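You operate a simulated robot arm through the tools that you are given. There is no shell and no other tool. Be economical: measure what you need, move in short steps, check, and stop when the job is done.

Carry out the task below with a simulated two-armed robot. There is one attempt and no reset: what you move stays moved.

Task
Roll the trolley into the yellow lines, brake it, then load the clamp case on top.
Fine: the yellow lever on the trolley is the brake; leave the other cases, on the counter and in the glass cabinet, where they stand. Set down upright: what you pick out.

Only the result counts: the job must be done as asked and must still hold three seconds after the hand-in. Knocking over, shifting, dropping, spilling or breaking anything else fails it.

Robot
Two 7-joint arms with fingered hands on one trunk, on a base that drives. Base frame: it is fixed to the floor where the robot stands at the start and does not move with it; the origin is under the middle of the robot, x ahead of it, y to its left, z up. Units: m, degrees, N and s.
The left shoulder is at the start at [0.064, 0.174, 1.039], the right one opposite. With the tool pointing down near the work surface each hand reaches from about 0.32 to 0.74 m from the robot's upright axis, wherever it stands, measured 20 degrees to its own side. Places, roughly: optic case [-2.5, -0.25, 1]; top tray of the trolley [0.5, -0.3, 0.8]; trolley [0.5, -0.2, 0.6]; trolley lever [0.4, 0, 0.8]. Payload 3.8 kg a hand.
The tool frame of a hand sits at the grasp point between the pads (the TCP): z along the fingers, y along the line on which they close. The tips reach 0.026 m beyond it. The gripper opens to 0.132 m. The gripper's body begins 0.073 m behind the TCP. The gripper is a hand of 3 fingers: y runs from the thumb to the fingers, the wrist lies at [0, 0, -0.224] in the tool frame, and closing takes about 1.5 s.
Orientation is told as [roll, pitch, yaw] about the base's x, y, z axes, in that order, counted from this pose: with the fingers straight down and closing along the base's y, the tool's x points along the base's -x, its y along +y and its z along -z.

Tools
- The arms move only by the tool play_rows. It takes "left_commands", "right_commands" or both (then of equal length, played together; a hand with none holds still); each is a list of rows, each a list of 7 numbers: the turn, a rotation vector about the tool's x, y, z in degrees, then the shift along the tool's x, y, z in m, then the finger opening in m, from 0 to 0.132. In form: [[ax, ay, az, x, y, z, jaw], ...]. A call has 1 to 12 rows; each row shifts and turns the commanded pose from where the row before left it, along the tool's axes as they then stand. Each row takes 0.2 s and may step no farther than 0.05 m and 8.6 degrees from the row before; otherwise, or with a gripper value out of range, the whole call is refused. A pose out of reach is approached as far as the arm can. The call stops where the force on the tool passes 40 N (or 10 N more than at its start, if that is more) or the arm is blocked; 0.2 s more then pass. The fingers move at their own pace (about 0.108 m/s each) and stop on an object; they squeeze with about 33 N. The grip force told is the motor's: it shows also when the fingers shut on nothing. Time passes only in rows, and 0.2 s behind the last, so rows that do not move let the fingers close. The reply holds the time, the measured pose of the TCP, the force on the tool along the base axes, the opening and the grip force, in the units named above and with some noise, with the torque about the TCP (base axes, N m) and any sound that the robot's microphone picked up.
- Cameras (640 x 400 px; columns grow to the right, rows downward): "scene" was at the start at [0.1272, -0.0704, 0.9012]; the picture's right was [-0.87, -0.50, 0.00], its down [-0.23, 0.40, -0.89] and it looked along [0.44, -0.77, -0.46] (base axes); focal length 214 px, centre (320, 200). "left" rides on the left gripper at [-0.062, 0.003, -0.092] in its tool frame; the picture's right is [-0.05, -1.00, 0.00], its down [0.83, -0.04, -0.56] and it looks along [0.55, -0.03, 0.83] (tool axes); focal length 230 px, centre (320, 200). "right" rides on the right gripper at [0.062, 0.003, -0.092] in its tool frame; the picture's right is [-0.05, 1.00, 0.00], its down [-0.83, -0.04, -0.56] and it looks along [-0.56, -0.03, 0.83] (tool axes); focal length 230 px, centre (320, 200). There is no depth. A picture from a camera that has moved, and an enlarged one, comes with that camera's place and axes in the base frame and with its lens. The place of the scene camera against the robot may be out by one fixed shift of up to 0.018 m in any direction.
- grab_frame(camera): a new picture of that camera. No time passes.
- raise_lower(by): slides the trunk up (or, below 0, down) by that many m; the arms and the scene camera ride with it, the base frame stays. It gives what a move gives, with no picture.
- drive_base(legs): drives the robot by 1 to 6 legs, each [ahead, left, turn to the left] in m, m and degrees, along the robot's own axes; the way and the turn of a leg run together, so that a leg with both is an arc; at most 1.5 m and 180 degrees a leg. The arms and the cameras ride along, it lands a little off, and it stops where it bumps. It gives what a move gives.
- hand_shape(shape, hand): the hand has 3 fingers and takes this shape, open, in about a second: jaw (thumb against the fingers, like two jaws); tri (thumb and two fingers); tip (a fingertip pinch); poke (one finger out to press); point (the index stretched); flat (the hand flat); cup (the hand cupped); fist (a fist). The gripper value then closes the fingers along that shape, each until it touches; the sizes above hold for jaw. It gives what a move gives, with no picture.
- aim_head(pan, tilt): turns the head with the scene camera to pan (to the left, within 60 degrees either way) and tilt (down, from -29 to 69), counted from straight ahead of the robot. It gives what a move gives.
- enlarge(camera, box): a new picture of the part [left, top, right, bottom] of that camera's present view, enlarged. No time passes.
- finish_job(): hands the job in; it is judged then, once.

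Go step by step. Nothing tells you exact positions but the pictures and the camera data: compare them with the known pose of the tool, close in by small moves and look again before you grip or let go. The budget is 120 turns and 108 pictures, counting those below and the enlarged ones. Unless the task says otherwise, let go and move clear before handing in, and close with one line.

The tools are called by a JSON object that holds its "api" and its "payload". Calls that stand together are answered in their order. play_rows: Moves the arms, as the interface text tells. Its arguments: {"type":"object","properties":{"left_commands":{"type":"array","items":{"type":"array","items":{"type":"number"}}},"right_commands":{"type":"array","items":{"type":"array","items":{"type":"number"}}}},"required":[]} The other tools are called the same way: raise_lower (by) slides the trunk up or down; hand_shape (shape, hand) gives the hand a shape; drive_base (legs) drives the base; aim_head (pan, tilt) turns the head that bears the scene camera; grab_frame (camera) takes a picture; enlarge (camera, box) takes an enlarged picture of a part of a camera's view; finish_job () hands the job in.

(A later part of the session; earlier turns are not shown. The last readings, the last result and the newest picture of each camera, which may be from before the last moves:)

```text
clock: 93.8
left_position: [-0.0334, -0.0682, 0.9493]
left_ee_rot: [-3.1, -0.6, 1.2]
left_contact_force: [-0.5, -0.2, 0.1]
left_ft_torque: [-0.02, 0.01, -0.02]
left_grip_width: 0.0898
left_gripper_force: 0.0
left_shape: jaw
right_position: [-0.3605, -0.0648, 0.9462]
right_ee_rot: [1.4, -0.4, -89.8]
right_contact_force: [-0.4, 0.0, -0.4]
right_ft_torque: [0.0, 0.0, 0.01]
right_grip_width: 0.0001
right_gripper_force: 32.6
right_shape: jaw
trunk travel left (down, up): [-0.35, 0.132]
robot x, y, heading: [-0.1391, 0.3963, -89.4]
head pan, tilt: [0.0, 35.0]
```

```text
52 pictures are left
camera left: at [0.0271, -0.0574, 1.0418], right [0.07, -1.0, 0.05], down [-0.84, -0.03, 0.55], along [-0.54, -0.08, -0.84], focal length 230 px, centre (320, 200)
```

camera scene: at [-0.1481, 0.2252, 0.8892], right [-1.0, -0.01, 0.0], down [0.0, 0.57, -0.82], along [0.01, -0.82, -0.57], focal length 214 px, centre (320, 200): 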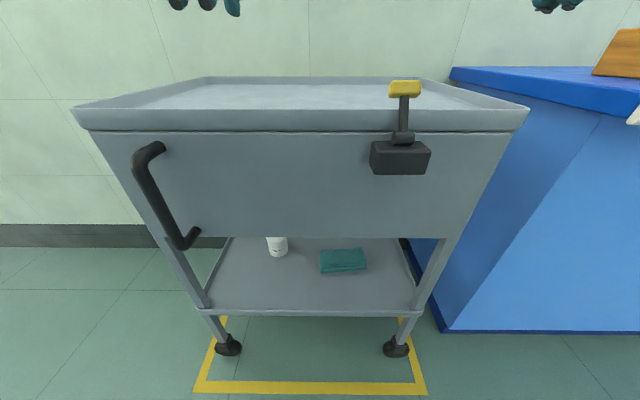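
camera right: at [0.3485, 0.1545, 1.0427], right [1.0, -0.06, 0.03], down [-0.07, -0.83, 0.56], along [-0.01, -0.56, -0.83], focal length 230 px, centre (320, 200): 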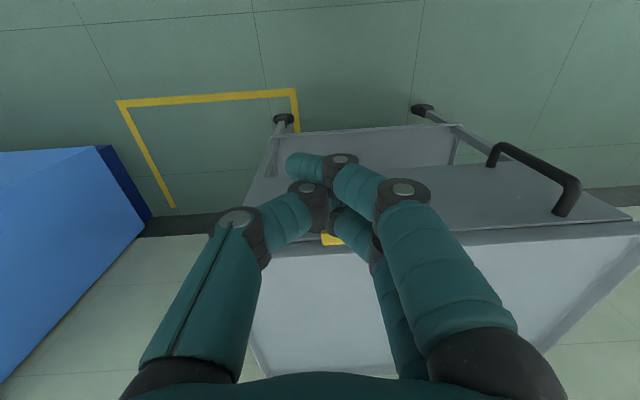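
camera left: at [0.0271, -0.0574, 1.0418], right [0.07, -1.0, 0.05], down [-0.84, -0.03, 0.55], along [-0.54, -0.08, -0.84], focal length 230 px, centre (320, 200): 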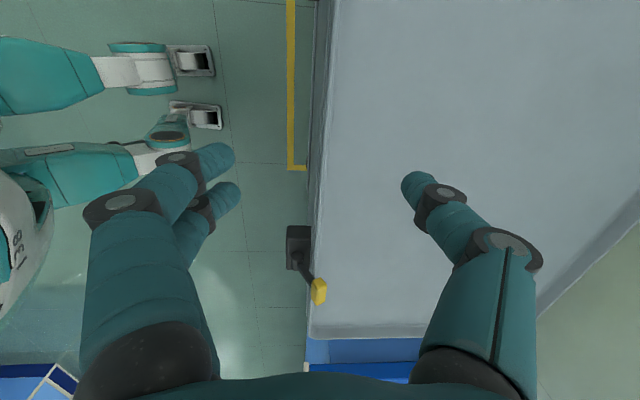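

The knob is now near (-0.23,-0.08,0.86). I'll put the closed right fingers behind it (over the tray) and then draw it outward.

{"api": "play_rows", "payload": {"right_commands": [[0, 0, 0, -0.035, 0, 0, 0.0], [0, 0, 0, -0.035, 0.02, 0, 0.0], [0, 0, 0, 0, 0.04, 0, 0.0], [0, 0, 0, 0, 0.04, 0, 0.0], [0, 0, 0, 0, 0.03, 0, 0.0], [0, 0, 0, 0, 0, 0.03, 0.0], [0, 0, 0, 0, 0, 0.03, 0.0], [0, 0, 0, 0, 0, 0.019, 0.0]]}}

{"api": "enlarge", "payload": {"camera": "scene", "box": [320, 20, 480, 180]}}

{"api": "grab_frame", "payload": {"camera": "left"}}

```text
clock: 95.6
left_position: [-0.034, -0.0658, 0.9482]
left_ee_rot: [-3.1, -0.6, 1.2]
left_contact_force: [0.2, -0.3, -0.3]
left_ft_torque: [0.01, 0.0, 0.0]
left_grip_width: 0.0899
left_gripper_force: 0.1
left_shape: jaw
right_position: [-0.2291, -0.1354, 0.8699]
right_ee_rot: [1.4, -0.4, -89.9]
right_contact_force: [0.3, 0.4, 1.0]
right_ft_torque: [0.02, 0.02, 0.02]
right_grip_width: 0.0002
right_gripper_force: 33.0
right_shape: jaw
trunk travel left (down, up): [-0.35, 0.132]
robot x, y, heading: [-0.1415, 0.3985, -89.6]
head pan, tilt: [0.0, 35.0]
```

```text
2.50 times, centred on (400, 100) of scene
camera zoom: at [-0.1482, 0.225, 0.8891], right [-1.0, -0.01, 0.0], down [0.0, 0.57, -0.82], along [0.01, -0.82, -0.57], focal length 536 px, centre (120, 450)
```

zoom: 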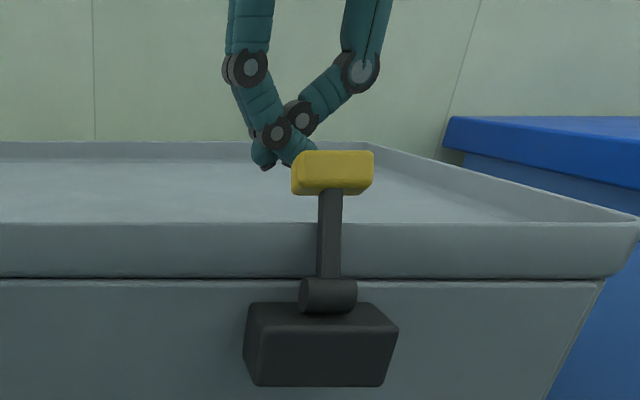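

```text
50 pictures are left
camera left: at [0.027, -0.0576, 1.0416], right [0.07, -1.0, 0.05], down [-0.84, -0.03, 0.55], along [-0.54, -0.08, -0.84], focal length 230 px, centre (320, 200)
```

left: 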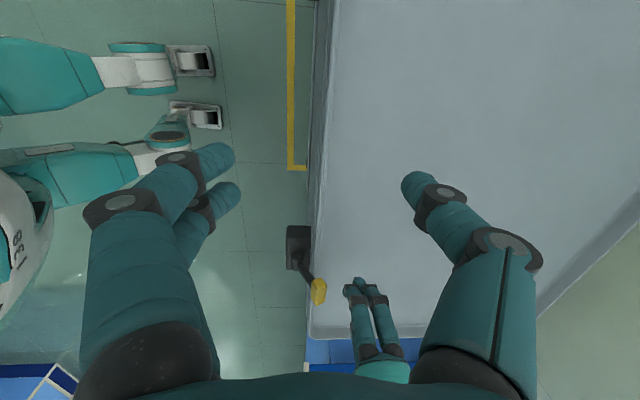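

The fingers are behind the knob; I'll shift 1.2 cm to align and draw outward in small steps.

{"api": "play_rows", "payload": {"right_commands": [[0, 0, 0, 0, -0.012, 0, 0.0], [0, 0, 0, 0.01, 0, 0, 0.0], [0, 0, 0, 0.01, 0, 0, 0.0], [0, 0, 0, 0.008, 0, 0, 0.0], [0, 0, 0, 0.008, 0, 0, 0.0], [0, 0, 0, 0.008, 0, 0, 0.0], [0, 0, 0, 0.008, 0, 0, 0.0], [0, 0, 0, 0.008, 0, 0, 0.0], [0, 0, 0, 0.006, 0, 0, 0.0], [0, 0, 0, 0.006, 0, 0, 0.0]]}}

{"api": "enlarge", "payload": {"camera": "scene", "box": [320, 20, 480, 180]}}

```text
clock: 97.8
left_position: [-0.034, -0.0664, 0.9492]
left_ee_rot: [-3.0, -0.6, 1.1]
left_contact_force: [0.5, 0.9, -0.7]
left_ft_torque: [0.0, -0.03, -0.01]
left_grip_width: 0.0896
left_gripper_force: 0.1
left_shape: jaw
right_position: [-0.2617, -0.0868, 0.8774]
right_ee_rot: [1.5, -0.3, -89.8]
right_contact_force: [0.4, -0.3, 0.7]
right_ft_torque: [0.02, 0.01, 0.0]
right_grip_width: 0.0
right_gripper_force: 32.8
right_shape: jaw
right hand out of reach, approached as far as the arm can: row 4, 5, 6, 7, 8, 9, 10
trunk travel left (down, up): [-0.35, 0.132]
robot x, y, heading: [-0.1369, 0.3944, -89.7]
head pan, tilt: [0.0, 35.0]
```

```text
2.50 times, centred on (400, 100) of scene
camera zoom: at [-0.1481, 0.2252, 0.8892], right [-1.0, -0.01, 0.0], down [0.0, 0.57, -0.82], along [0.01, -0.82, -0.57], focal length 536 px, centre (120, 450)
```

zoom: 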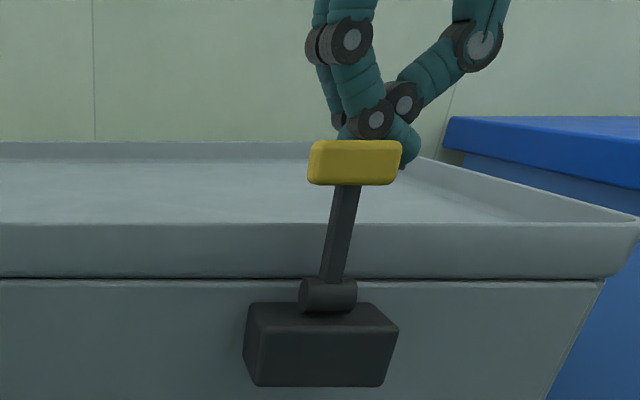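

The lever swings outward with the hand; the arm is at its near limit, so I'll use the base to draw it further.

{"api": "drive_base", "payload": {"legs": [[-0.02, 0, 0]]}}

{"api": "play_rows", "payload": {"right_commands": [[0, 0, 0, 0, 0, 0.01, 0.0], [0, 0, 0, 0, 0, 0, 0.0]]}}

{"api": "enlarge", "payload": {"camera": "scene", "box": [320, 20, 480, 180]}}

```text
clock: 98.6
left_position: [-0.0337, -0.0476, 0.9487]
left_ee_rot: [-3.0, -0.7, 1.1]
left_contact_force: [-0.4, -0.2, -0.1]
left_ft_torque: [-0.01, -0.01, 0.01]
left_grip_width: 0.0899
left_gripper_force: 0.0
left_shape: jaw
right_position: [-0.2616, -0.0672, 0.877]
right_ee_rot: [1.4, -0.3, -89.9]
right_contact_force: [0.2, 0.0, 0.0]
right_ft_torque: [-0.04, 0.0, 0.0]
right_grip_width: 0.0
right_gripper_force: 32.9
right_shape: jaw
trunk travel left (down, up): [-0.35, 0.132]
robot x, y, heading: [-0.1419, 0.4162, -89.4]
head pan, tilt: [0.0, 35.0]
```

```text
clock: 99.2
left_position: [-0.0338, -0.047, 0.9492]
left_ee_rot: [-2.9, -0.6, 1.0]
left_contact_force: [-0.2, -0.5, 0.1]
left_ft_torque: [0.0, -0.01, 0.0]
left_grip_width: 0.0895
left_gripper_force: 0.1
left_shape: jaw
right_position: [-0.2635, -0.0687, 0.8672]
right_ee_rot: [1.5, -0.2, -89.9]
right_contact_force: [0.3, -0.2, 0.6]
right_ft_torque: [-0.04, 0.03, 0.0]
right_grip_width: 0.0
right_gripper_force: 33.3
right_shape: jaw
trunk travel left (down, up): [-0.35, 0.132]
robot x, y, heading: [-0.1397, 0.4163, -89.5]
head pan, tilt: [0.0, 35.0]
```

```text
2.50 times, centred on (400, 100) of scene
camera zoom: at [-0.1483, 0.2455, 0.8892], right [-1.0, -0.01, 0.0], down [0.0, 0.57, -0.82], along [0.01, -0.82, -0.57], focal length 536 px, centre (120, 450)
```

zoom: 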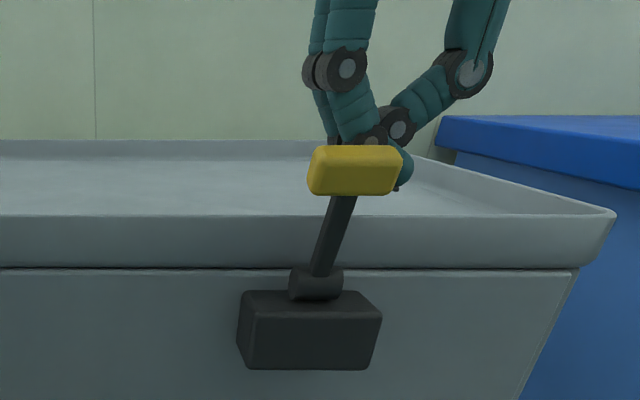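

{"api": "drive_base", "payload": {"legs": [[-0.025, 0, 0]]}}

{"api": "grab_frame", "payload": {"camera": "scene"}}

```text
clock: 100.0
left_position: [-0.034, -0.0231, 0.9485]
left_ee_rot: [-2.9, -0.6, 1.1]
left_contact_force: [-0.3, 0.4, 0.0]
left_ft_torque: [-0.04, -0.03, -0.01]
left_grip_width: 0.0899
left_gripper_force: 0.1
left_shape: jaw
right_position: [-0.2654, -0.0458, 0.868]
right_ee_rot: [1.5, -0.4, -90.0]
right_contact_force: [-3.1, -14.1, 3.3]
right_ft_torque: [-0.07, -0.03, 0.04]
right_grip_width: 0.0
right_gripper_force: 33.0
right_shape: jaw
trunk travel left (down, up): [-0.35, 0.132]
robot x, y, heading: [-0.1448, 0.4421, -89.4]
head pan, tilt: [0.0, 35.0]
```

```text
47 pictures are left
camera scene: at [-0.1489, 0.2695, 0.8889], right [-1.0, -0.01, 0.0], down [0.0, 0.57, -0.82], along [0.01, -0.82, -0.57], focal length 214 px, centre (320, 200)
```

scene: 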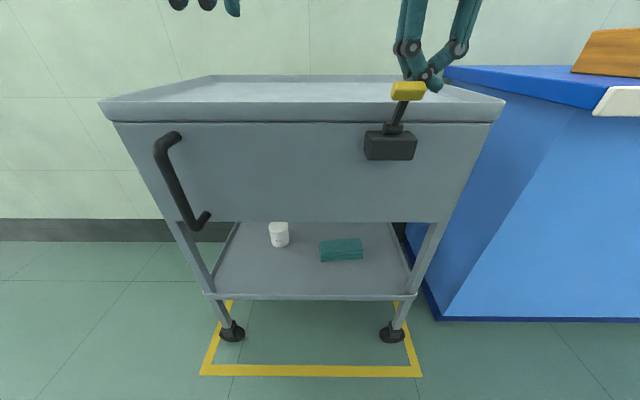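

There's resistance now, so the lever should be at its outer (braked) stop. I'll lean a little more, then lift off and test it.

{"api": "drive_base", "payload": {"legs": [[-0.01, 0, 0]]}}

{"api": "grab_frame", "payload": {"camera": "scene"}}

{"api": "play_rows", "payload": {"right_commands": [[0, 0, 0, -0.01, 0, -0.005, 0.0], [0, 0, 0, 0, 0, -0.04, 0.0], [0, 0, 0, 0, 0, -0.04, 0.0]]}}

{"api": "grab_frame", "payload": {"camera": "scene"}}

```text
clock: 100.7
left_position: [-0.0347, -0.012, 0.949]
left_ee_rot: [-3.1, -0.7, 1.1]
left_contact_force: [-0.5, 0.9, -0.1]
left_ft_torque: [-0.01, 0.01, -0.02]
left_grip_width: 0.0899
left_gripper_force: 0.0
left_shape: jaw
right_position: [-0.2652, -0.0388, 0.8719]
right_ee_rot: [1.3, -1.2, -89.9]
right_contact_force: [-5.5, -20.7, 27.0]
right_ft_torque: [-0.17, -0.13, -0.21]
right_grip_width: 0.0
right_gripper_force: 33.2
right_shape: jaw
trunk travel left (down, up): [-0.35, 0.132]
robot x, y, heading: [-0.1386, 0.4564, -89.4]
head pan, tilt: [0.0, 35.0]
```

```text
46 pictures are left
camera scene: at [-0.1489, 0.28, 0.8894], right [-1.0, -0.01, 0.0], down [0.0, 0.57, -0.82], along [0.01, -0.82, -0.57], focal length 214 px, centre (320, 200)
```

scene: 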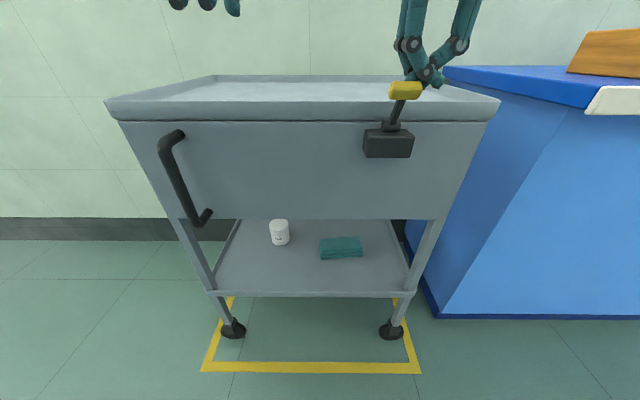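

```text
clock: 101.5
left_position: [-0.0332, -0.0125, 0.9491]
left_ee_rot: [-3.0, -0.6, 1.1]
left_contact_force: [-0.4, 0.2, 0.5]
left_ft_torque: [0.03, 0.0, 0.0]
left_grip_width: 0.0898
left_gripper_force: 0.0
left_shape: jaw
right_position: [-0.2667, -0.046, 0.9566]
right_ee_rot: [1.3, -1.1, -89.9]
right_contact_force: [0.0, -0.1, -0.4]
right_ft_torque: [-0.02, -0.01, -0.01]
right_grip_width: 0.0001
right_gripper_force: 33.6
right_shape: jaw
trunk travel left (down, up): [-0.35, 0.132]
robot x, y, heading: [-0.1425, 0.4507, -89.6]
head pan, tilt: [0.0, 35.0]
```

```text
45 pictures are left
camera scene: at [-0.1488, 0.28, 0.8891], right [-1.0, -0.01, 0.0], down [0.0, 0.57, -0.82], along [0.01, -0.82, -0.57], focal length 214 px, centre (320, 200)
```

scene: 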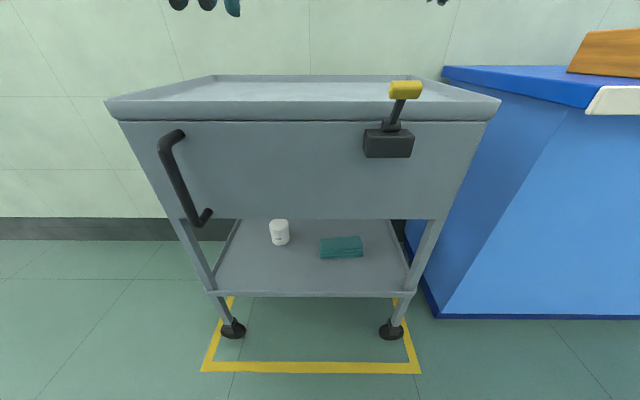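

The lever leans outward and the trolley is still centred. I'll verify the brake with a light pinch of the rim and a few millimetres of pull.

{"api": "play_rows", "payload": {"left_commands": [[3, 0, 0, 0, -0.03, 0, 0.09], [0, 0, 0, 0, -0.03, 0, 0.09], [0, 0, 0, 0, 0, 0.04, 0.09], [0, 0, 0, 0, 0, 0.04, 0.09], [0, 0, 0, 0, 0, 0.03, 0.09], [0, 0, 0, 0, 0, 0, 0.05], [0, 0, 0, 0, 0, 0, 0.0], [0, 0, 0, 0, 0, 0, 0.0], [0, 0, 0, 0, 0, 0, 0.0], [0, 0, 0, 0, 0, 0, 0.0], [0, 0, 0, 0, 0, 0, 0.0]]}}

{"api": "play_rows", "payload": {"left_commands": [[0, 0, 0, 0.003, 0, 0, 0.0], [0, 0, 0, 0.003, 0, 0, 0.0], [0, 0, 0, 0, 0, 0, 0.0]]}}

```text
clock: 103.9
left_position: [-0.0332, -0.0817, 0.8428]
left_ee_rot: [-5.9, -0.6, 1.1]
left_contact_force: [-1.6, 1.0, -4.4]
left_ft_torque: [0.09, 0.03, -0.01]
left_grip_width: 0.0002
left_gripper_force: 32.5
left_shape: jaw
right_position: [-0.2664, -0.0448, 0.956]
right_ee_rot: [1.3, -1.1, -90.0]
right_contact_force: [-0.7, 0.1, -0.2]
right_ft_torque: [-0.01, 0.01, 0.01]
right_grip_width: 0.0
right_gripper_force: 32.8
right_shape: jaw
trunk travel left (down, up): [-0.35, 0.132]
robot x, y, heading: [-0.1389, 0.4524, -89.9]
head pan, tilt: [0.0, 35.0]
```

```text
clock: 104.7
left_position: [-0.0346, -0.0817, 0.8421]
left_ee_rot: [-6.0, -0.7, 1.2]
left_contact_force: [17.5, 8.3, -0.2]
left_ft_torque: [0.21, -0.29, -0.12]
left_grip_width: 0.0
left_gripper_force: 33.0
left_shape: jaw
right_position: [-0.2648, -0.0451, 0.9555]
right_ee_rot: [1.2, -1.3, -90.0]
right_contact_force: [-0.5, 0.2, 0.8]
right_ft_torque: [-0.02, 0.0, 0.01]
right_grip_width: 0.0
right_gripper_force: 33.4
right_shape: jaw
trunk travel left (down, up): [-0.35, 0.132]
robot x, y, heading: [-0.1394, 0.4512, -89.7]
head pan, tilt: [0.0, 35.0]
```

The brake holds (17 N with no roll). I'll release the left hand, rise, and drive over to the counter to look at the cases.

{"api": "play_rows", "payload": {"left_commands": [[0, 0, 0, 0, 0, 0, 0.03], [0, 0, 0, 0, 0, 0, 0.07], [0, 0, 0, 0, 0, 0, 0.09], [0, 0, 0, 0, 0, -0.04, 0.09], [0, 0, 0, 0, 0, -0.04, 0.09], [0, 0, 0, 0, 0.04, -0.03, 0.09], [0, 0, 0, 0, 0.04, 0, 0.09], [0, 0, 0, 0, 0.04, -0.02, 0.09]], "right_commands": [[0, 0, 0, 0, 0, -0.04, 0.05], [0, 0, 0, 0, 0, -0.04, 0.1], [0, 0, 0, 0.04, 0, -0.04, 0.12], [0, 0, 0, 0.04, 0, 0, 0.12], [0, 0, 0, 0, 0, 0, 0.12], [0, 0, 0, 0, 0, 0, 0.12], [0, 0, 0, 0, 0, 0, 0.12], [0, 0, 0, 0, 0, 0, 0.12]]}}

{"api": "drive_base", "payload": {"legs": [[-0.2, 0, 0], [0, -0.95, 0]]}}

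{"api": "grab_frame", "payload": {"camera": "scene"}}

{"api": "grab_frame", "payload": {"camera": "right"}}

```text
refused: row 3 steps farther than a row can; nothing moved
```

```text
clock: 105.6
left_position: [-0.034, -0.0722, 0.8481]
left_ee_rot: [-8.3, -0.5, 2.5]
left_contact_force: [-0.3, -23.4, -10.5]
left_ft_torque: [-0.36, 0.02, -0.02]
left_grip_width: 0.0
left_gripper_force: 33.0
left_shape: jaw
right_position: [-0.2671, -0.0222, 0.9548]
right_ee_rot: [1.3, -0.9, -90.1]
right_contact_force: [-0.4, 0.4, -0.8]
right_ft_torque: [0.0, -0.01, -0.02]
right_grip_width: 0.0
right_gripper_force: 33.0
right_shape: jaw
trunk travel left (down, up): [-0.35, 0.132]
robot x, y, heading: [-0.1409, 0.4765, -89.6]
head pan, tilt: [0.0, 35.0]
stopped in leg 1: the force on the tool passed its limit at 48 N (the readings are from after the stop); the commanded pose is now the measured one
```

```text
44 pictures are left
camera scene: at [-0.1494, 0.3038, 0.8885], right [-1.0, -0.01, 0.0], down [0.0, 0.58, -0.82], along [0.01, -0.82, -0.58], focal length 214 px, centre (320, 200)
```

scene: 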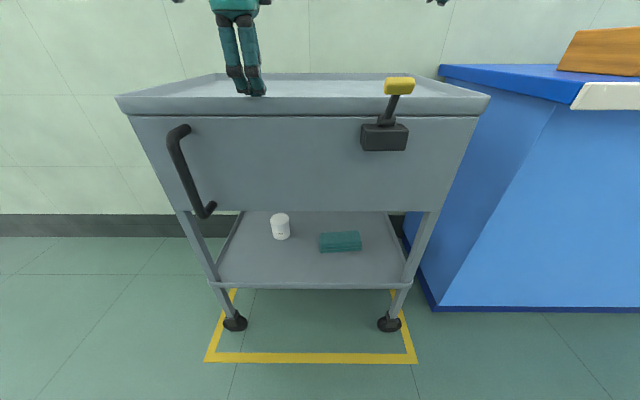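

```text
43 pictures are left
camera right: at [-0.2673, 0.0412, 1.0455], right [1.0, -0.05, 0.02], down [-0.06, -0.82, 0.57], along [-0.01, -0.57, -0.82], focal length 230 px, centre (320, 200)
```

right: 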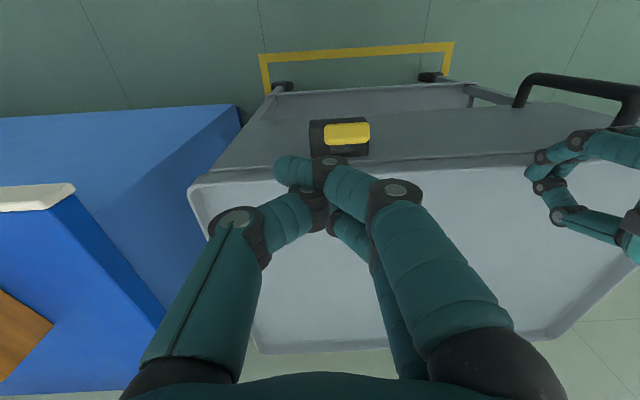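

The refused rows left the hand gripping, but the base stopped and the trolley stayed in place. I'll release properly now, alone.

{"api": "play_rows", "payload": {"left_commands": [[0, 0, 0, 0, 0, 0, 0.03], [0, 0, 0, 0, 0, 0, 0.07], [0, 0, 0, 0, 0, 0, 0.09], [0, 0, 0, 0, 0, -0.04, 0.09], [4, 0, 0, 0, 0, -0.04, 0.09], [4, 0, 0, 0, 0.02, -0.03, 0.09], [0, 0, 0, 0, 0.04, 0, 0.09], [0, 0, 0, 0, 0.04, -0.02, 0.09]], "right_commands": [[0, 0, 0, 0, 0, -0.04, 0.05], [0, 0, 0, 0, 0, -0.04, 0.1], [0, 0, 0, 0.02, 0, -0.04, 0.12], [0, 0, 0, 0.04, 0, 0, 0.12], [0, 0, 0, 0, 0, 0, 0.12], [0, 0, 0, 0, 0, 0, 0.12], [0, 0, 0, 0, 0, 0, 0.12], [0, 0, 0, 0, 0, 0, 0.12]]}}

```text
clock: 107.4
left_position: [-0.0393, 0.0523, 0.9513]
left_ee_rot: [-16.2, -0.4, 2.2]
left_contact_force: [1.0, 0.2, -0.2]
left_ft_torque: [0.0, 0.03, 0.01]
left_grip_width: 0.0898
left_gripper_force: 0.1
left_shape: jaw
right_position: [-0.2861, 0.0239, 1.081]
right_ee_rot: [1.4, -1.2, -90.1]
right_contact_force: [0.1, 0.2, 0.4]
right_ft_torque: [-0.03, -0.01, -0.01]
right_grip_width: 0.1199
right_gripper_force: 0.1
right_shape: jaw
right hand out of reach, approached as far as the arm can: row 4
trunk travel left (down, up): [-0.35, 0.132]
robot x, y, heading: [-0.1396, 0.4761, -89.7]
head pan, tilt: [0.0, 35.0]
```

{"api": "play_rows", "payload": {"left_commands": [[-8, 0, 0, 0, 0, -0.02, 0.09], [-8, 0, 0, 0, 0, -0.04, 0.09], [0, 0, 0, 0, 0, -0.04, 0.09]]}}

{"api": "drive_base", "payload": {"legs": [[-0.15, 0, 0], [0, -0.95, 0]]}}

{"api": "grab_frame", "payload": {"camera": "scene"}}

{"api": "grab_frame", "payload": {"camera": "right"}}

```text
clock: 108.2
left_position: [-0.0419, 0.066, 1.0521]
left_ee_rot: [-0.1, -0.4, 2.2]
left_contact_force: [0.2, 0.2, -0.4]
left_ft_torque: [-0.01, 0.01, -0.01]
left_grip_width: 0.0901
left_gripper_force: 0.1
left_shape: jaw
right_position: [-0.2852, 0.0235, 1.0802]
right_ee_rot: [1.4, -1.1, -90.0]
right_contact_force: [0.0, 0.5, -0.1]
right_ft_torque: [0.0, -0.07, 0.02]
right_grip_width: 0.1198
right_gripper_force: 0.0
right_shape: jaw
trunk travel left (down, up): [-0.35, 0.132]
robot x, y, heading: [-0.1406, 0.4767, -89.6]
head pan, tilt: [0.0, 35.0]
```

```text
clock: 118.0
left_position: [-1.0107, 0.2076, 1.0526]
left_ee_rot: [-0.1, -0.4, 2.0]
left_contact_force: [-0.4, 0.0, 0.6]
left_ft_torque: [-0.03, -0.02, 0.02]
left_grip_width: 0.0895
left_gripper_force: 0.1
left_shape: jaw
right_position: [-1.2532, 0.1679, 1.0806]
right_ee_rot: [1.6, -1.0, -90.3]
right_contact_force: [-1.1, 0.4, 1.2]
right_ft_torque: [-0.01, 0.0, -0.01]
right_grip_width: 0.1197
right_gripper_force: 0.1
right_shape: jaw
trunk travel left (down, up): [-0.35, 0.132]
robot x, y, heading: [-1.1072, 0.621, -89.7]
head pan, tilt: [0.0, 35.0]
```

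```text
42 pictures are left
camera scene: at [-1.116, 0.4499, 0.8892], right [-1.0, 0.0, 0.0], down [0.0, 0.57, -0.82], along [0.0, -0.82, -0.57], focal length 214 px, centre (320, 200)
```

scene: 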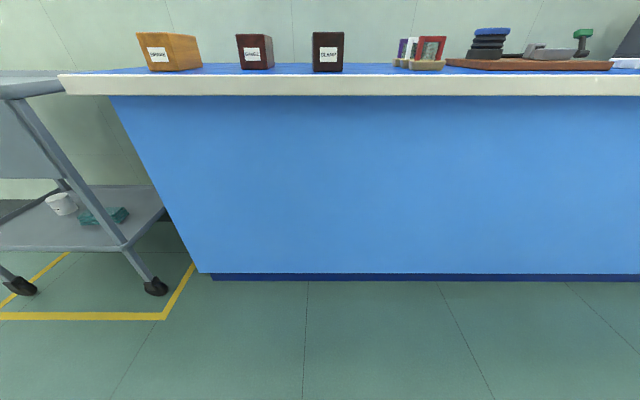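

```text
41 pictures are left
camera right: at [-1.2533, 0.2305, 1.171], right [1.0, -0.06, 0.03], down [-0.06, -0.82, 0.57], along [-0.01, -0.57, -0.82], focal length 230 px, centre (320, 200)
```

right: 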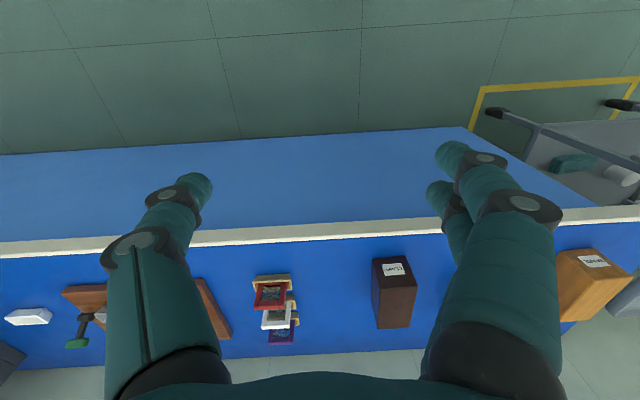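

The clamp case measures about 0.075 x 0.135 x 0.077 m, centred near (-1.118,-0.222,0.885), with its neighbours about 9 cm away. I'll drive nearer with the right hand lined up over it.

{"api": "drive_base", "payload": {"legs": [[0, 0.17, -0.3], [0.3, 0, 0]]}}

{"api": "grab_frame", "payload": {"camera": "right"}}

{"api": "grab_frame", "payload": {"camera": "scene"}}

```text
clock: 121.8
left_position: [-0.8305, -0.0845, 1.0511]
left_ee_rot: [-0.1, -0.4, 2.9]
left_contact_force: [-0.2, -0.8, -1.0]
left_ft_torque: [0.03, -0.04, 0.0]
left_grip_width: 0.0899
left_gripper_force: 0.1
left_shape: jaw
right_position: [-1.0735, -0.1302, 1.0793]
right_ee_rot: [1.4, -1.0, -89.4]
right_contact_force: [-0.7, 0.6, -0.3]
right_ft_torque: [-0.05, -0.04, -0.01]
right_grip_width: 0.1197
right_gripper_force: 0.0
right_shape: jaw
trunk travel left (down, up): [-0.35, 0.132]
robot x, y, heading: [-0.9343, 0.3271, -89.1]
head pan, tilt: [0.0, 35.0]
```

```text
40 pictures are left
camera right: at [-1.0743, -0.0667, 1.1709], right [1.0, -0.04, 0.03], down [-0.05, -0.82, 0.57], along [0.0, -0.57, -0.82], focal length 230 px, centre (320, 200)
```

right: 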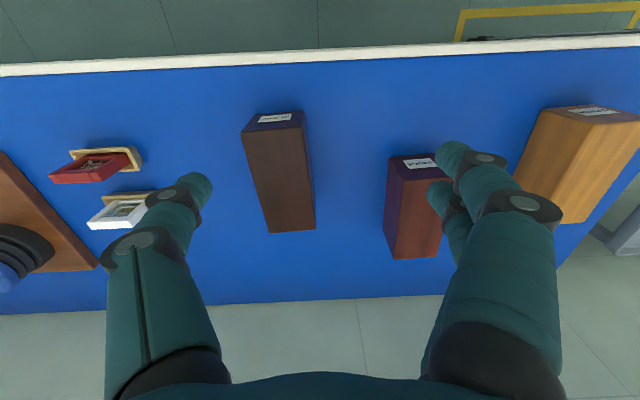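

```text
39 pictures are left
camera scene: at [-0.9406, 0.1551, 0.8891], right [-1.0, -0.02, 0.0], down [-0.01, 0.57, -0.82], along [0.02, -0.82, -0.57], focal length 214 px, centre (320, 200)
```

scene: 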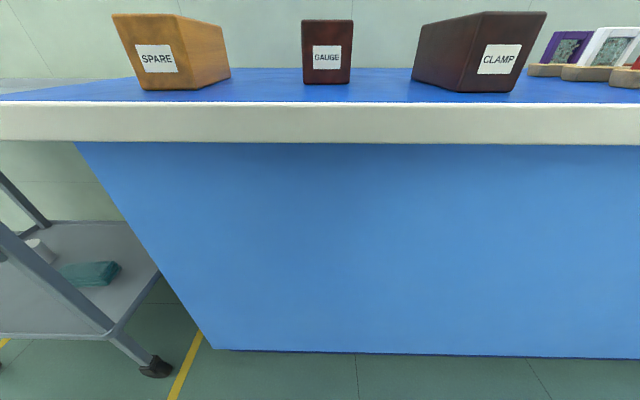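

The case top spans x -1.153 to -1.084 and y -0.29 to -0.143. I'll move above its centre and lower to just above it.

{"api": "play_rows", "payload": {"right_commands": [[0, 0, 0, -0.03, -0.015, 0, 0.12], [0, 0, 0, -0.03, -0.015, 0, 0.12], [0, 0, 0, -0.027, -0.015, 0, 0.12], [0, 0, 0, 0, 0, 0.04, 0.12], [0, 0, 0, 0, 0, 0.04, 0.12], [0, 0, 0, 0, 0, 0.03, 0.12]]}}

{"api": "grab_frame", "payload": {"camera": "right"}}

{"api": "grab_frame", "payload": {"camera": "scene"}}

```text
clock: 123.2
left_position: [-0.8292, -0.0842, 1.0519]
left_ee_rot: [0.0, -0.4, 2.8]
left_contact_force: [-0.8, -0.3, 0.8]
left_ft_torque: [0.01, 0.0, 0.02]
left_grip_width: 0.0895
left_gripper_force: 0.0
left_shape: jaw
right_position: [-1.115, -0.2171, 0.9687]
right_ee_rot: [1.3, -1.2, -89.3]
right_contact_force: [-0.4, 0.1, 0.5]
right_ft_torque: [0.01, 0.01, 0.01]
right_grip_width: 0.1198
right_gripper_force: 0.0
right_shape: jaw
trunk travel left (down, up): [-0.35, 0.132]
robot x, y, heading: [-0.9346, 0.3256, -88.8]
head pan, tilt: [0.0, 35.0]
```

```text
38 pictures are left
camera right: at [-1.1162, -0.1545, 1.0591], right [1.0, -0.04, 0.03], down [-0.05, -0.82, 0.57], along [0.0, -0.57, -0.82], focal length 230 px, centre (320, 200)
```

right: 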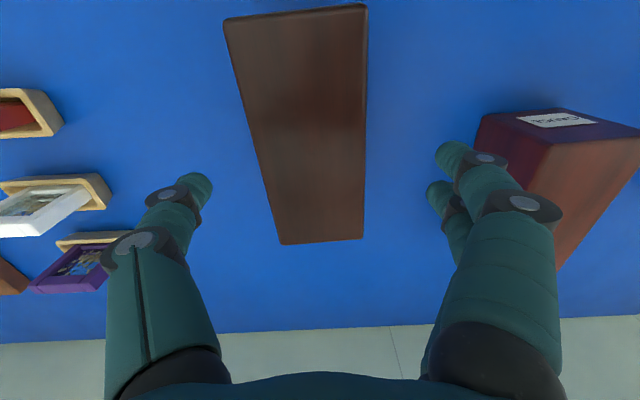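

```text
37 pictures are left
camera scene: at [-0.9406, 0.1554, 0.8891], right [-1.0, -0.02, 0.0], down [-0.01, 0.57, -0.82], along [0.02, -0.82, -0.57], focal length 214 px, centre (320, 200)
```

scene: 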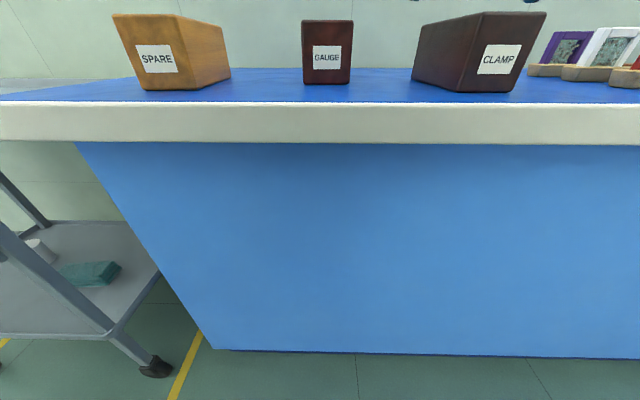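

The case is well centred between the fingers. I'll descend and close on it.

{"api": "play_rows", "payload": {"right_commands": [[0, 0, 0, 0, -0.004, 0.025, 0.12], [0, 0, 0, 0, 0, 0.025, 0.12], [0, 0, 0, 0, 0, 0.025, 0.12], [0, 0, 0, 0, 0, 0, 0.09], [0, 0, 0, 0, 0, 0, 0.06], [0, 0, 0, 0, 0, 0, 0.04], [0, 0, 0, 0, 0, 0, 0.03], [0, 0, 0, 0, 0, 0, 0.03], [0, 0, 0, 0, 0, 0, 0.03], [0, 0, 0, 0, 0, 0, 0.03]]}}

{"api": "grab_frame", "payload": {"camera": "right"}}

```text
clock: 125.3
left_position: [-0.8303, -0.0843, 1.0523]
left_ee_rot: [-0.1, -0.4, 2.9]
left_contact_force: [-0.8, -0.1, 0.2]
left_ft_torque: [-0.02, 0.0, 0.02]
left_grip_width: 0.09
left_gripper_force: 0.0
left_shape: jaw
right_position: [-1.1149, -0.219, 0.8952]
right_ee_rot: [1.5, -1.0, -89.3]
right_contact_force: [-0.3, 0.1, -0.3]
right_ft_torque: [0.0, 0.02, -0.01]
right_grip_width: 0.0634
right_gripper_force: 33.4
right_shape: jaw
trunk travel left (down, up): [-0.35, 0.132]
robot x, y, heading: [-0.9302, 0.3267, -88.8]
head pan, tilt: [0.0, 35.0]
```

```text
36 pictures are left
camera right: at [-1.1164, -0.1555, 0.9862], right [1.0, -0.04, 0.03], down [-0.05, -0.82, 0.57], along [0.0, -0.57, -0.82], focal length 230 px, centre (320, 200)
```

right: 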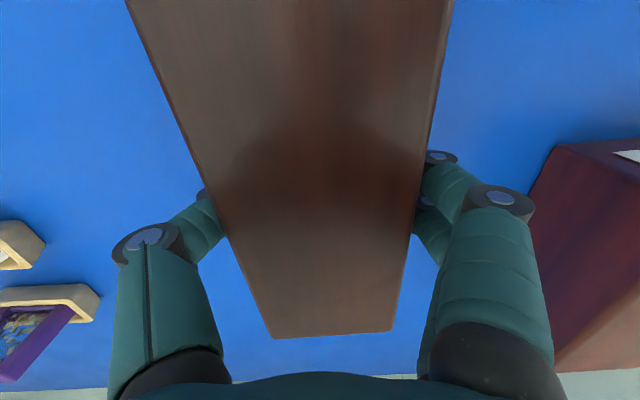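

Firm grip. I'll lift it a little and check.

{"api": "play_rows", "payload": {"right_commands": [[0, 0, 0, 0, 0, -0.01, 0.0], [0, 0, 0, 0, 0, -0.02, 0.0], [0, 0, 0, 0, 0, -0.03, 0.0], [0, 0, 0, 0, 0, 0, 0.0]]}}

{"api": "grab_frame", "payload": {"camera": "scene"}}

```text
clock: 126.3
left_position: [-0.8295, -0.0843, 1.0518]
left_ee_rot: [-0.1, -0.4, 2.9]
left_contact_force: [0.6, -0.5, 0.1]
left_ft_torque: [-0.02, -0.02, 0.02]
left_grip_width: 0.0898
left_gripper_force: 0.0
left_shape: jaw
right_position: [-1.119, -0.2197, 0.956]
right_ee_rot: [1.4, -1.0, -89.3]
right_contact_force: [-0.4, 0.5, -3.0]
right_ft_torque: [0.04, 0.01, -0.01]
right_grip_width: 0.0634
right_gripper_force: 32.9
right_shape: jaw
trunk travel left (down, up): [-0.35, 0.132]
robot x, y, heading: [-0.9303, 0.3272, -89.2]
head pan, tilt: [0.0, 35.0]
```

```text
35 pictures are left
camera scene: at [-0.9407, 0.1552, 0.8891], right [-1.0, -0.02, 0.0], down [-0.01, 0.57, -0.82], along [0.02, -0.82, -0.57], focal length 214 px, centre (320, 200)
```

scene: 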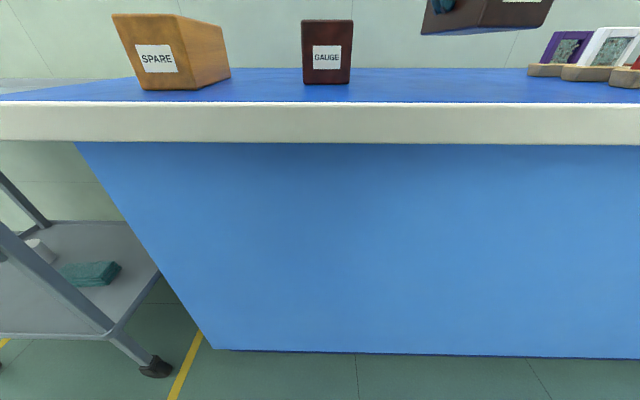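

The case is lifted cleanly. I'll raise it further, back away, and drive back to the trolley.

{"api": "play_rows", "payload": {"right_commands": [[0, 0, 0, 0, 0, -0.03, 0.0], [0, 0, 0, 0, 0, -0.03, 0.0], [0, 0, 0, 0, 0, -0.03, 0.0], [0, 0, 0, 0, 0, 0, 0.0]]}}

{"api": "drive_base", "payload": {"legs": [[-0.25, 0, -0.5], [0, 0.5, 0], [0, 0.48, 0]]}}

{"api": "grab_frame", "payload": {"camera": "scene"}}

{"api": "grab_frame", "payload": {"camera": "right"}}

```text
clock: 127.3
left_position: [-0.83, -0.0845, 1.0514]
left_ee_rot: [-0.2, -0.5, 3.0]
left_contact_force: [-0.6, -0.7, -0.4]
left_ft_torque: [0.0, -0.02, -0.06]
left_grip_width: 0.0898
left_gripper_force: 0.0
left_shape: jaw
right_position: [-1.122, -0.2196, 1.0431]
right_ee_rot: [1.3, -1.0, -89.3]
right_contact_force: [0.6, -0.5, -3.0]
right_ft_torque: [-0.04, -0.03, 0.01]
right_grip_width: 0.0633
right_gripper_force: 32.7
right_shape: jaw
trunk travel left (down, up): [-0.35, 0.132]
robot x, y, heading: [-0.9347, 0.3261, -88.9]
head pan, tilt: [0.0, 35.0]
```

```text
clock: 138.0
left_position: [0.1324, 0.1594, 1.0521]
left_ee_rot: [-0.1, -0.4, 0.9]
left_contact_force: [-0.8, -0.3, -0.4]
left_ft_torque: [-0.02, 0.01, 0.02]
left_grip_width: 0.0897
left_gripper_force: 0.1
left_shape: jaw
right_position: [-0.1614, 0.036, 1.0438]
right_ee_rot: [1.4, -1.0, -91.4]
right_contact_force: [-0.6, -0.2, -3.7]
right_ft_torque: [-0.01, 0.0, 0.02]
right_grip_width: 0.0631
right_gripper_force: 33.3
right_shape: jaw
trunk travel left (down, up): [-0.35, 0.132]
robot x, y, heading: [0.042, 0.5716, -91.0]
head pan, tilt: [0.0, 35.0]
```

```text
34 pictures are left
camera scene: at [0.0315, 0.4032, 0.8891], right [-1.0, 0.02, 0.0], down [0.01, 0.57, -0.82], along [-0.01, -0.82, -0.57], focal length 214 px, centre (320, 200)
```

scene: 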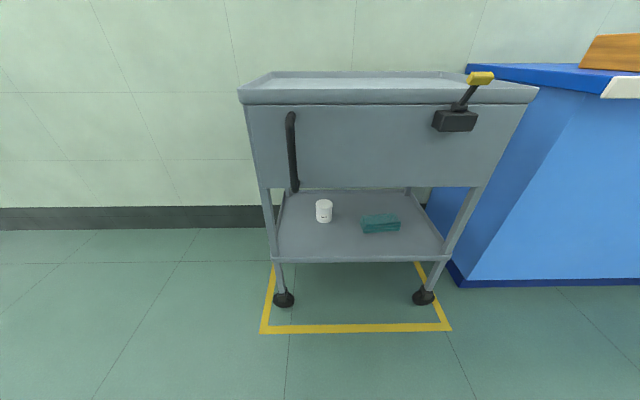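

```text
33 pictures are left
camera right: at [-0.1605, 0.099, 1.1342], right [1.0, -0.08, 0.03], down [-0.08, -0.82, 0.57], along [-0.02, -0.57, -0.82], focal length 230 px, centre (320, 200)
```

right: 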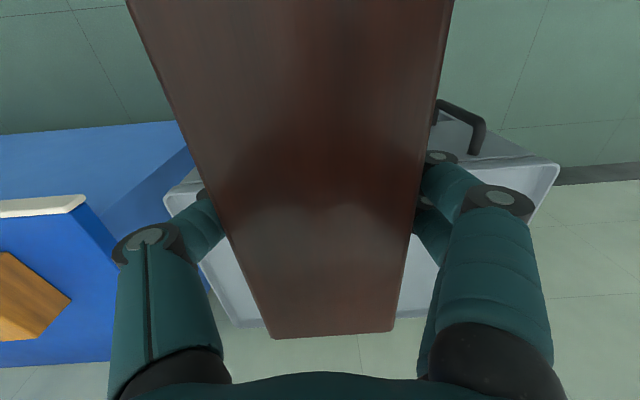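

The trolley sits centred in the bay. I'll move in so the case is over the tray.

{"api": "drive_base", "payload": {"legs": [[0.2, 0.05, 1]]}}

{"api": "play_rows", "payload": {"right_commands": [[0, 0, 0, -0.03, 0, 0, 0.0], [0, 0, 0, -0.03, 0, 0, 0.0], [0, 0, 0, -0.03, 0, 0, 0.0], [0, 0, 0, 0, 0, 0, 0.0]]}}

{"api": "grab_frame", "payload": {"camera": "scene"}}

{"api": "grab_frame", "payload": {"camera": "left"}}

```text
clock: 139.7
left_position: [0.1866, -0.0399, 1.0519]
left_ee_rot: [-0.1, -0.4, 1.6]
left_contact_force: [-0.1, 0.0, 0.7]
left_ft_torque: [0.03, -0.02, 0.01]
left_grip_width: 0.0897
left_gripper_force: 0.1
left_shape: jaw
right_position: [-0.1065, -0.167, 1.0429]
right_ee_rot: [1.4, -1.0, -90.6]
right_contact_force: [0.4, -0.6, -3.4]
right_ft_torque: [-0.04, 0.0, -0.02]
right_grip_width: 0.0631
right_gripper_force: 33.1
right_shape: jaw
trunk travel left (down, up): [-0.35, 0.132]
robot x, y, heading: [0.0945, 0.3732, -90.4]
head pan, tilt: [0.0, 35.0]
```

```text
clock: 140.7
left_position: [0.1879, -0.0394, 1.0523]
left_ee_rot: [-0.2, -0.4, 1.6]
left_contact_force: [0.1, 0.3, -0.3]
left_ft_torque: [-0.05, 0.02, -0.01]
left_grip_width: 0.0895
left_gripper_force: 0.0
left_shape: jaw
right_position: [-0.1096, -0.2576, 1.0445]
right_ee_rot: [1.4, -1.0, -90.5]
right_contact_force: [-0.5, 0.1, -3.3]
right_ft_torque: [-0.03, 0.0, -0.02]
right_grip_width: 0.0634
right_gripper_force: 33.1
right_shape: jaw
trunk travel left (down, up): [-0.35, 0.132]
robot x, y, heading: [0.0901, 0.3733, -89.8]
head pan, tilt: [0.0, 35.0]
```

```text
32 pictures are left
camera scene: at [0.0816, 0.2031, 0.8892], right [-1.0, 0.0, 0.0], down [0.0, 0.57, -0.82], along [0.0, -0.82, -0.57], focal length 214 px, centre (320, 200)
```

scene: 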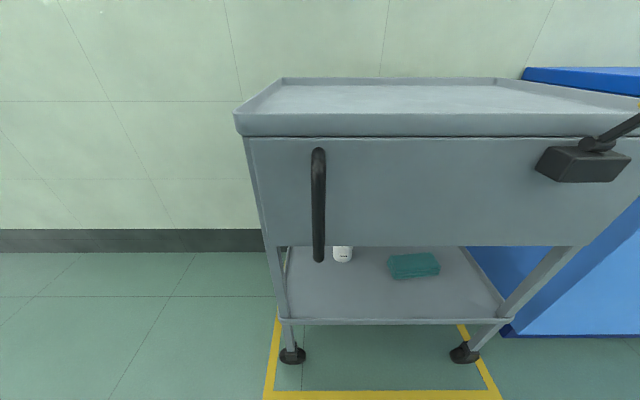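

```text
31 pictures are left
camera left: at [0.248, -0.033, 1.145], right [0.08, -1.0, 0.0], down [-0.83, -0.07, 0.55], along [-0.55, -0.05, -0.84], focal length 230 px, centre (320, 200)
```

left: 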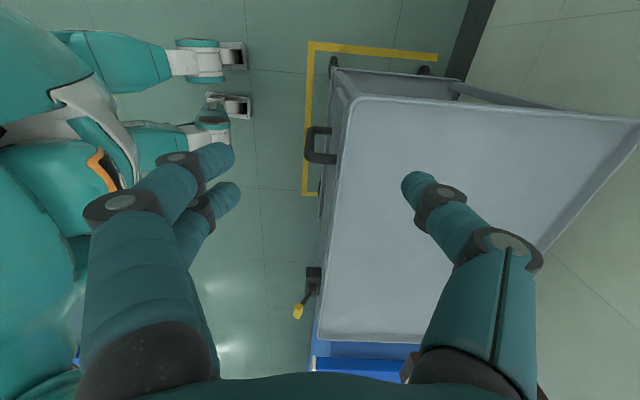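

The case is over the tray's middle. I'll lower it, stopping a little above the tray floor (≈0.805) and checking.

{"api": "play_rows", "payload": {"right_commands": [[0, 0, 0, 0, 0, 0.04, 0.0], [0, 0, 0, 0, 0, 0.04, 0.0], [0, 0, 0, 0, 0, 0.04, 0.0], [0, 0, 0, 0, 0, 0.03, 0.0], [0, 0, 0, 0, 0, 0.02, 0.0], [0, 0, 0, 0, 0, 0, 0.0]]}}

{"api": "aim_head", "payload": {"pan": -25, "tilt": 30}}

{"api": "grab_frame", "payload": {"camera": "scene"}}

```text
clock: 142.1
left_position: [0.1865, -0.039, 1.0518]
left_ee_rot: [-0.2, -0.4, 1.6]
left_contact_force: [0.2, 0.0, 0.4]
left_ft_torque: [-0.04, 0.02, -0.02]
left_grip_width: 0.0894
left_gripper_force: 0.0
left_shape: jaw
right_position: [-0.1055, -0.2591, 0.8721]
right_ee_rot: [1.3, -1.0, -90.7]
right_contact_force: [0.0, -0.3, -3.3]
right_ft_torque: [-0.01, 0.01, -0.01]
right_grip_width: 0.0632
right_gripper_force: 33.2
right_shape: jaw
trunk travel left (down, up): [-0.35, 0.132]
robot x, y, heading: [0.09, 0.3721, -90.2]
head pan, tilt: [0.0, 35.0]
```

```text
clock: 142.9
left_position: [0.1868, -0.0402, 1.0519]
left_ee_rot: [-0.2, -0.4, 1.6]
left_contact_force: [0.3, -0.2, 0.1]
left_ft_torque: [0.0, 0.01, -0.03]
left_grip_width: 0.0897
left_gripper_force: 0.0
left_shape: jaw
right_position: [-0.1057, -0.2584, 0.8715]
right_ee_rot: [1.4, -1.0, -90.6]
right_contact_force: [-0.1, 0.5, -2.9]
right_ft_torque: [0.02, 0.03, 0.0]
right_grip_width: 0.0633
right_gripper_force: 33.1
right_shape: jaw
trunk travel left (down, up): [-0.35, 0.132]
robot x, y, heading: [0.0944, 0.3762, -90.2]
head pan, tilt: [-25.0, 30.0]
```

```text
30 pictures are left
camera scene: at [0.0432, 0.2091, 0.8969], right [-0.91, 0.42, 0.0], down [0.21, 0.45, -0.87], along [-0.37, -0.78, -0.5], focal length 214 px, centre (320, 200)
```

scene: 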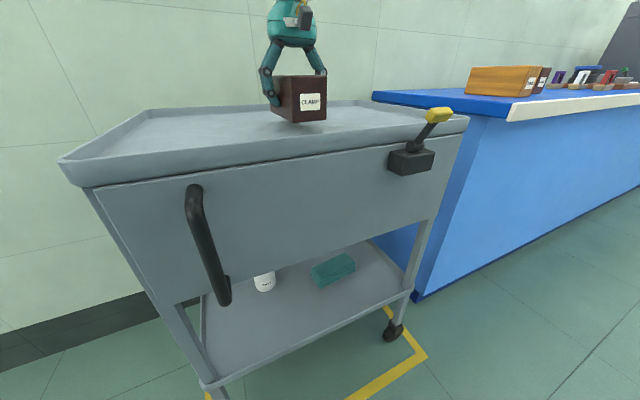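

Just above the tray and level. I'll lower in small steps until it takes the load.

{"api": "play_rows", "payload": {"right_commands": [[0, 0, 0, 0, 0, 0.006, 0.0], [0, 0, 0, 0, 0, 0.005, 0.0], [0, 0, 0, 0, 0, 0.004, 0.0], [0, 0, 0, 0, 0, 0, 0.0]]}}

{"api": "enlarge", "payload": {"camera": "scene", "box": [220, 40, 380, 150]}}

```text
clock: 143.9
left_position: [0.1856, -0.0384, 1.0516]
left_ee_rot: [-0.2, -0.5, 1.6]
left_contact_force: [-0.4, 0.0, 0.3]
left_ft_torque: [0.04, 0.02, -0.02]
left_grip_width: 0.0896
left_gripper_force: 0.1
left_shape: jaw
right_position: [-0.1044, -0.2602, 0.8571]
right_ee_rot: [1.5, -1.0, -90.6]
right_contact_force: [0.2, 0.4, -4.1]
right_ft_torque: [-0.02, 0.05, 0.0]
right_grip_width: 0.0633
right_gripper_force: 33.2
right_shape: jaw
trunk travel left (down, up): [-0.35, 0.132]
robot x, y, heading: [0.0931, 0.3699, -90.2]
head pan, tilt: [-25.0, 30.0]
```

```text
3.64 times, centred on (300, 95) of scene
camera zoom: at [0.0432, 0.2091, 0.8969], right [-0.91, 0.43, 0.0], down [0.21, 0.45, -0.87], along [-0.37, -0.78, -0.5], focal length 780 px, centre (393, 582)
```

zoom: 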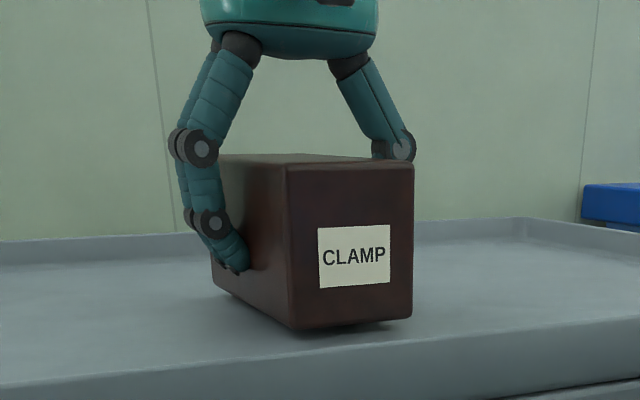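

{"api": "play_rows", "payload": {"right_commands": [[0, 0, 0, 0, 0, 0.003, 0.0], [0, 0, 0, 0, 0, 0.003, 0.0], [0, 0, 0, 0, 0, 0, 0.0]]}}

{"api": "enlarge", "payload": {"camera": "scene", "box": [220, 40, 380, 150]}}

```text
clock: 144.7
left_position: [0.1868, -0.0397, 1.052]
left_ee_rot: [-0.2, -0.4, 1.6]
left_contact_force: [0.9, -0.2, -0.4]
left_ft_torque: [0.02, 0.0, -0.05]
left_grip_width: 0.0898
left_gripper_force: 0.1
left_shape: jaw
right_position: [-0.1032, -0.2597, 0.8532]
right_ee_rot: [1.4, -1.0, -90.6]
right_contact_force: [-0.1, -0.2, -2.7]
right_ft_torque: [0.0, -0.01, -0.02]
right_grip_width: 0.0633
right_gripper_force: 32.7
right_shape: jaw
trunk travel left (down, up): [-0.35, 0.132]
robot x, y, heading: [0.09, 0.3739, -89.9]
head pan, tilt: [-25.0, 30.0]
```

```text
3.64 times, centred on (300, 95) of scene
camera zoom: at [0.0432, 0.2091, 0.8969], right [-0.91, 0.43, 0.0], down [0.21, 0.45, -0.87], along [-0.37, -0.78, -0.5], focal length 780 px, centre (393, 582)
```

zoom: 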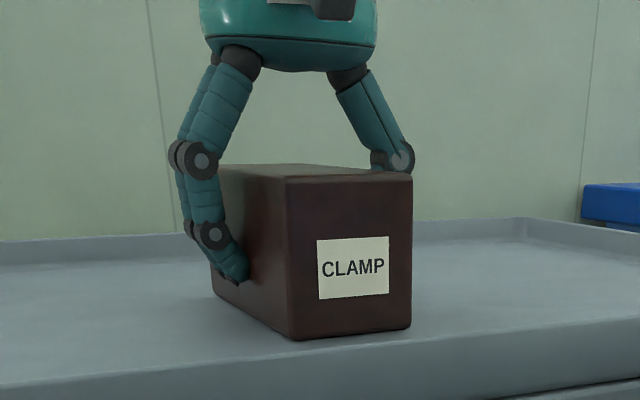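

Nearly there; the load is still on the hand. Lowering a few more millimetres until contact shows.

{"api": "play_rows", "payload": {"right_commands": [[0, 0, 0, 0, 0, 0.002, 0.0], [0, 0, 0, 0, 0, 0.002, 0.0], [0, 0, 0, 0, 0, 0.002, 0.0]]}}

```text
clock: 145.5
left_position: [0.1875, -0.0378, 1.0534]
left_ee_rot: [-0.2, -0.4, 1.7]
left_contact_force: [-0.7, -0.4, -0.4]
left_ft_torque: [0.02, -0.02, 0.01]
left_grip_width: 0.09
left_gripper_force: 0.1
left_shape: jaw
right_position: [-0.1024, -0.2595, 0.8524]
right_ee_rot: [1.4, -1.5, -90.7]
right_contact_force: [1.3, -0.2, 19.7]
right_ft_torque: [-0.04, -0.04, 0.01]
right_grip_width: 0.0632
right_gripper_force: 32.7
right_shape: jaw
trunk travel left (down, up): [-0.35, 0.132]
robot x, y, heading: [0.0912, 0.3718, -89.9]
head pan, tilt: [-25.0, 30.0]
```

Contact: the case rests on the tray. I'll ease the pressure, open the fingers, and rise straight up.

{"api": "play_rows", "payload": {"right_commands": [[0, 0, 0, 0, 0, -0.003, 0.0], [0, 0, 0, 0, 0, 0, 0.08], [0, 0, 0, 0, 0, 0, 0.12], [0, 0, 0, 0, 0, 0, 0.12], [0, 0, 0, 0, 0, 0, 0.12], [0, 0, 0, 0, 0, -0.03, 0.12], [0, 0, 0, 0, 0, -0.04, 0.12], [0, 0, 0, 0, 0, -0.04, 0.12], [0, 0, 0, 0, 0, -0.04, 0.12]]}}

{"api": "grab_frame", "payload": {"camera": "scene"}}

```text
clock: 147.5
left_position: [0.1866, -0.039, 1.0524]
left_ee_rot: [-0.2, -0.4, 1.5]
left_contact_force: [-0.4, -0.1, 0.8]
left_ft_torque: [-0.02, 0.0, 0.0]
left_grip_width: 0.0895
left_gripper_force: 0.0
left_shape: jaw
right_position: [-0.1075, -0.2544, 1.0015]
right_ee_rot: [1.5, -0.9, -90.6]
right_contact_force: [0.2, 0.2, 0.2]
right_ft_torque: [-0.03, -0.03, -0.01]
right_grip_width: 0.12
right_gripper_force: 0.1
right_shape: jaw
trunk travel left (down, up): [-0.35, 0.132]
robot x, y, heading: [0.0904, 0.3731, -90.0]
head pan, tilt: [-25.0, 30.0]
```

```text
27 pictures are left
camera scene: at [0.0432, 0.2096, 0.897], right [-0.91, 0.43, 0.0], down [0.21, 0.45, -0.87], along [-0.37, -0.78, -0.5], focal length 214 px, centre (320, 200)
```

scene: 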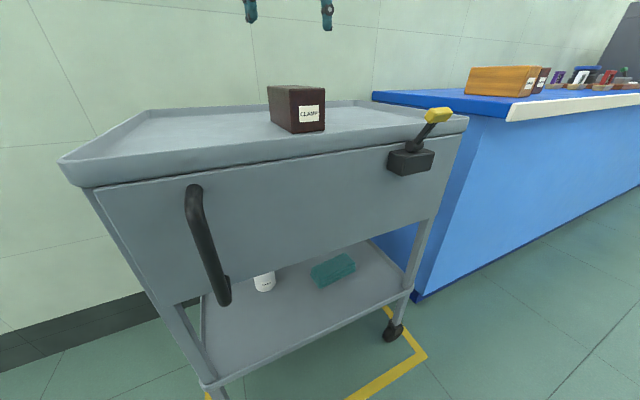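

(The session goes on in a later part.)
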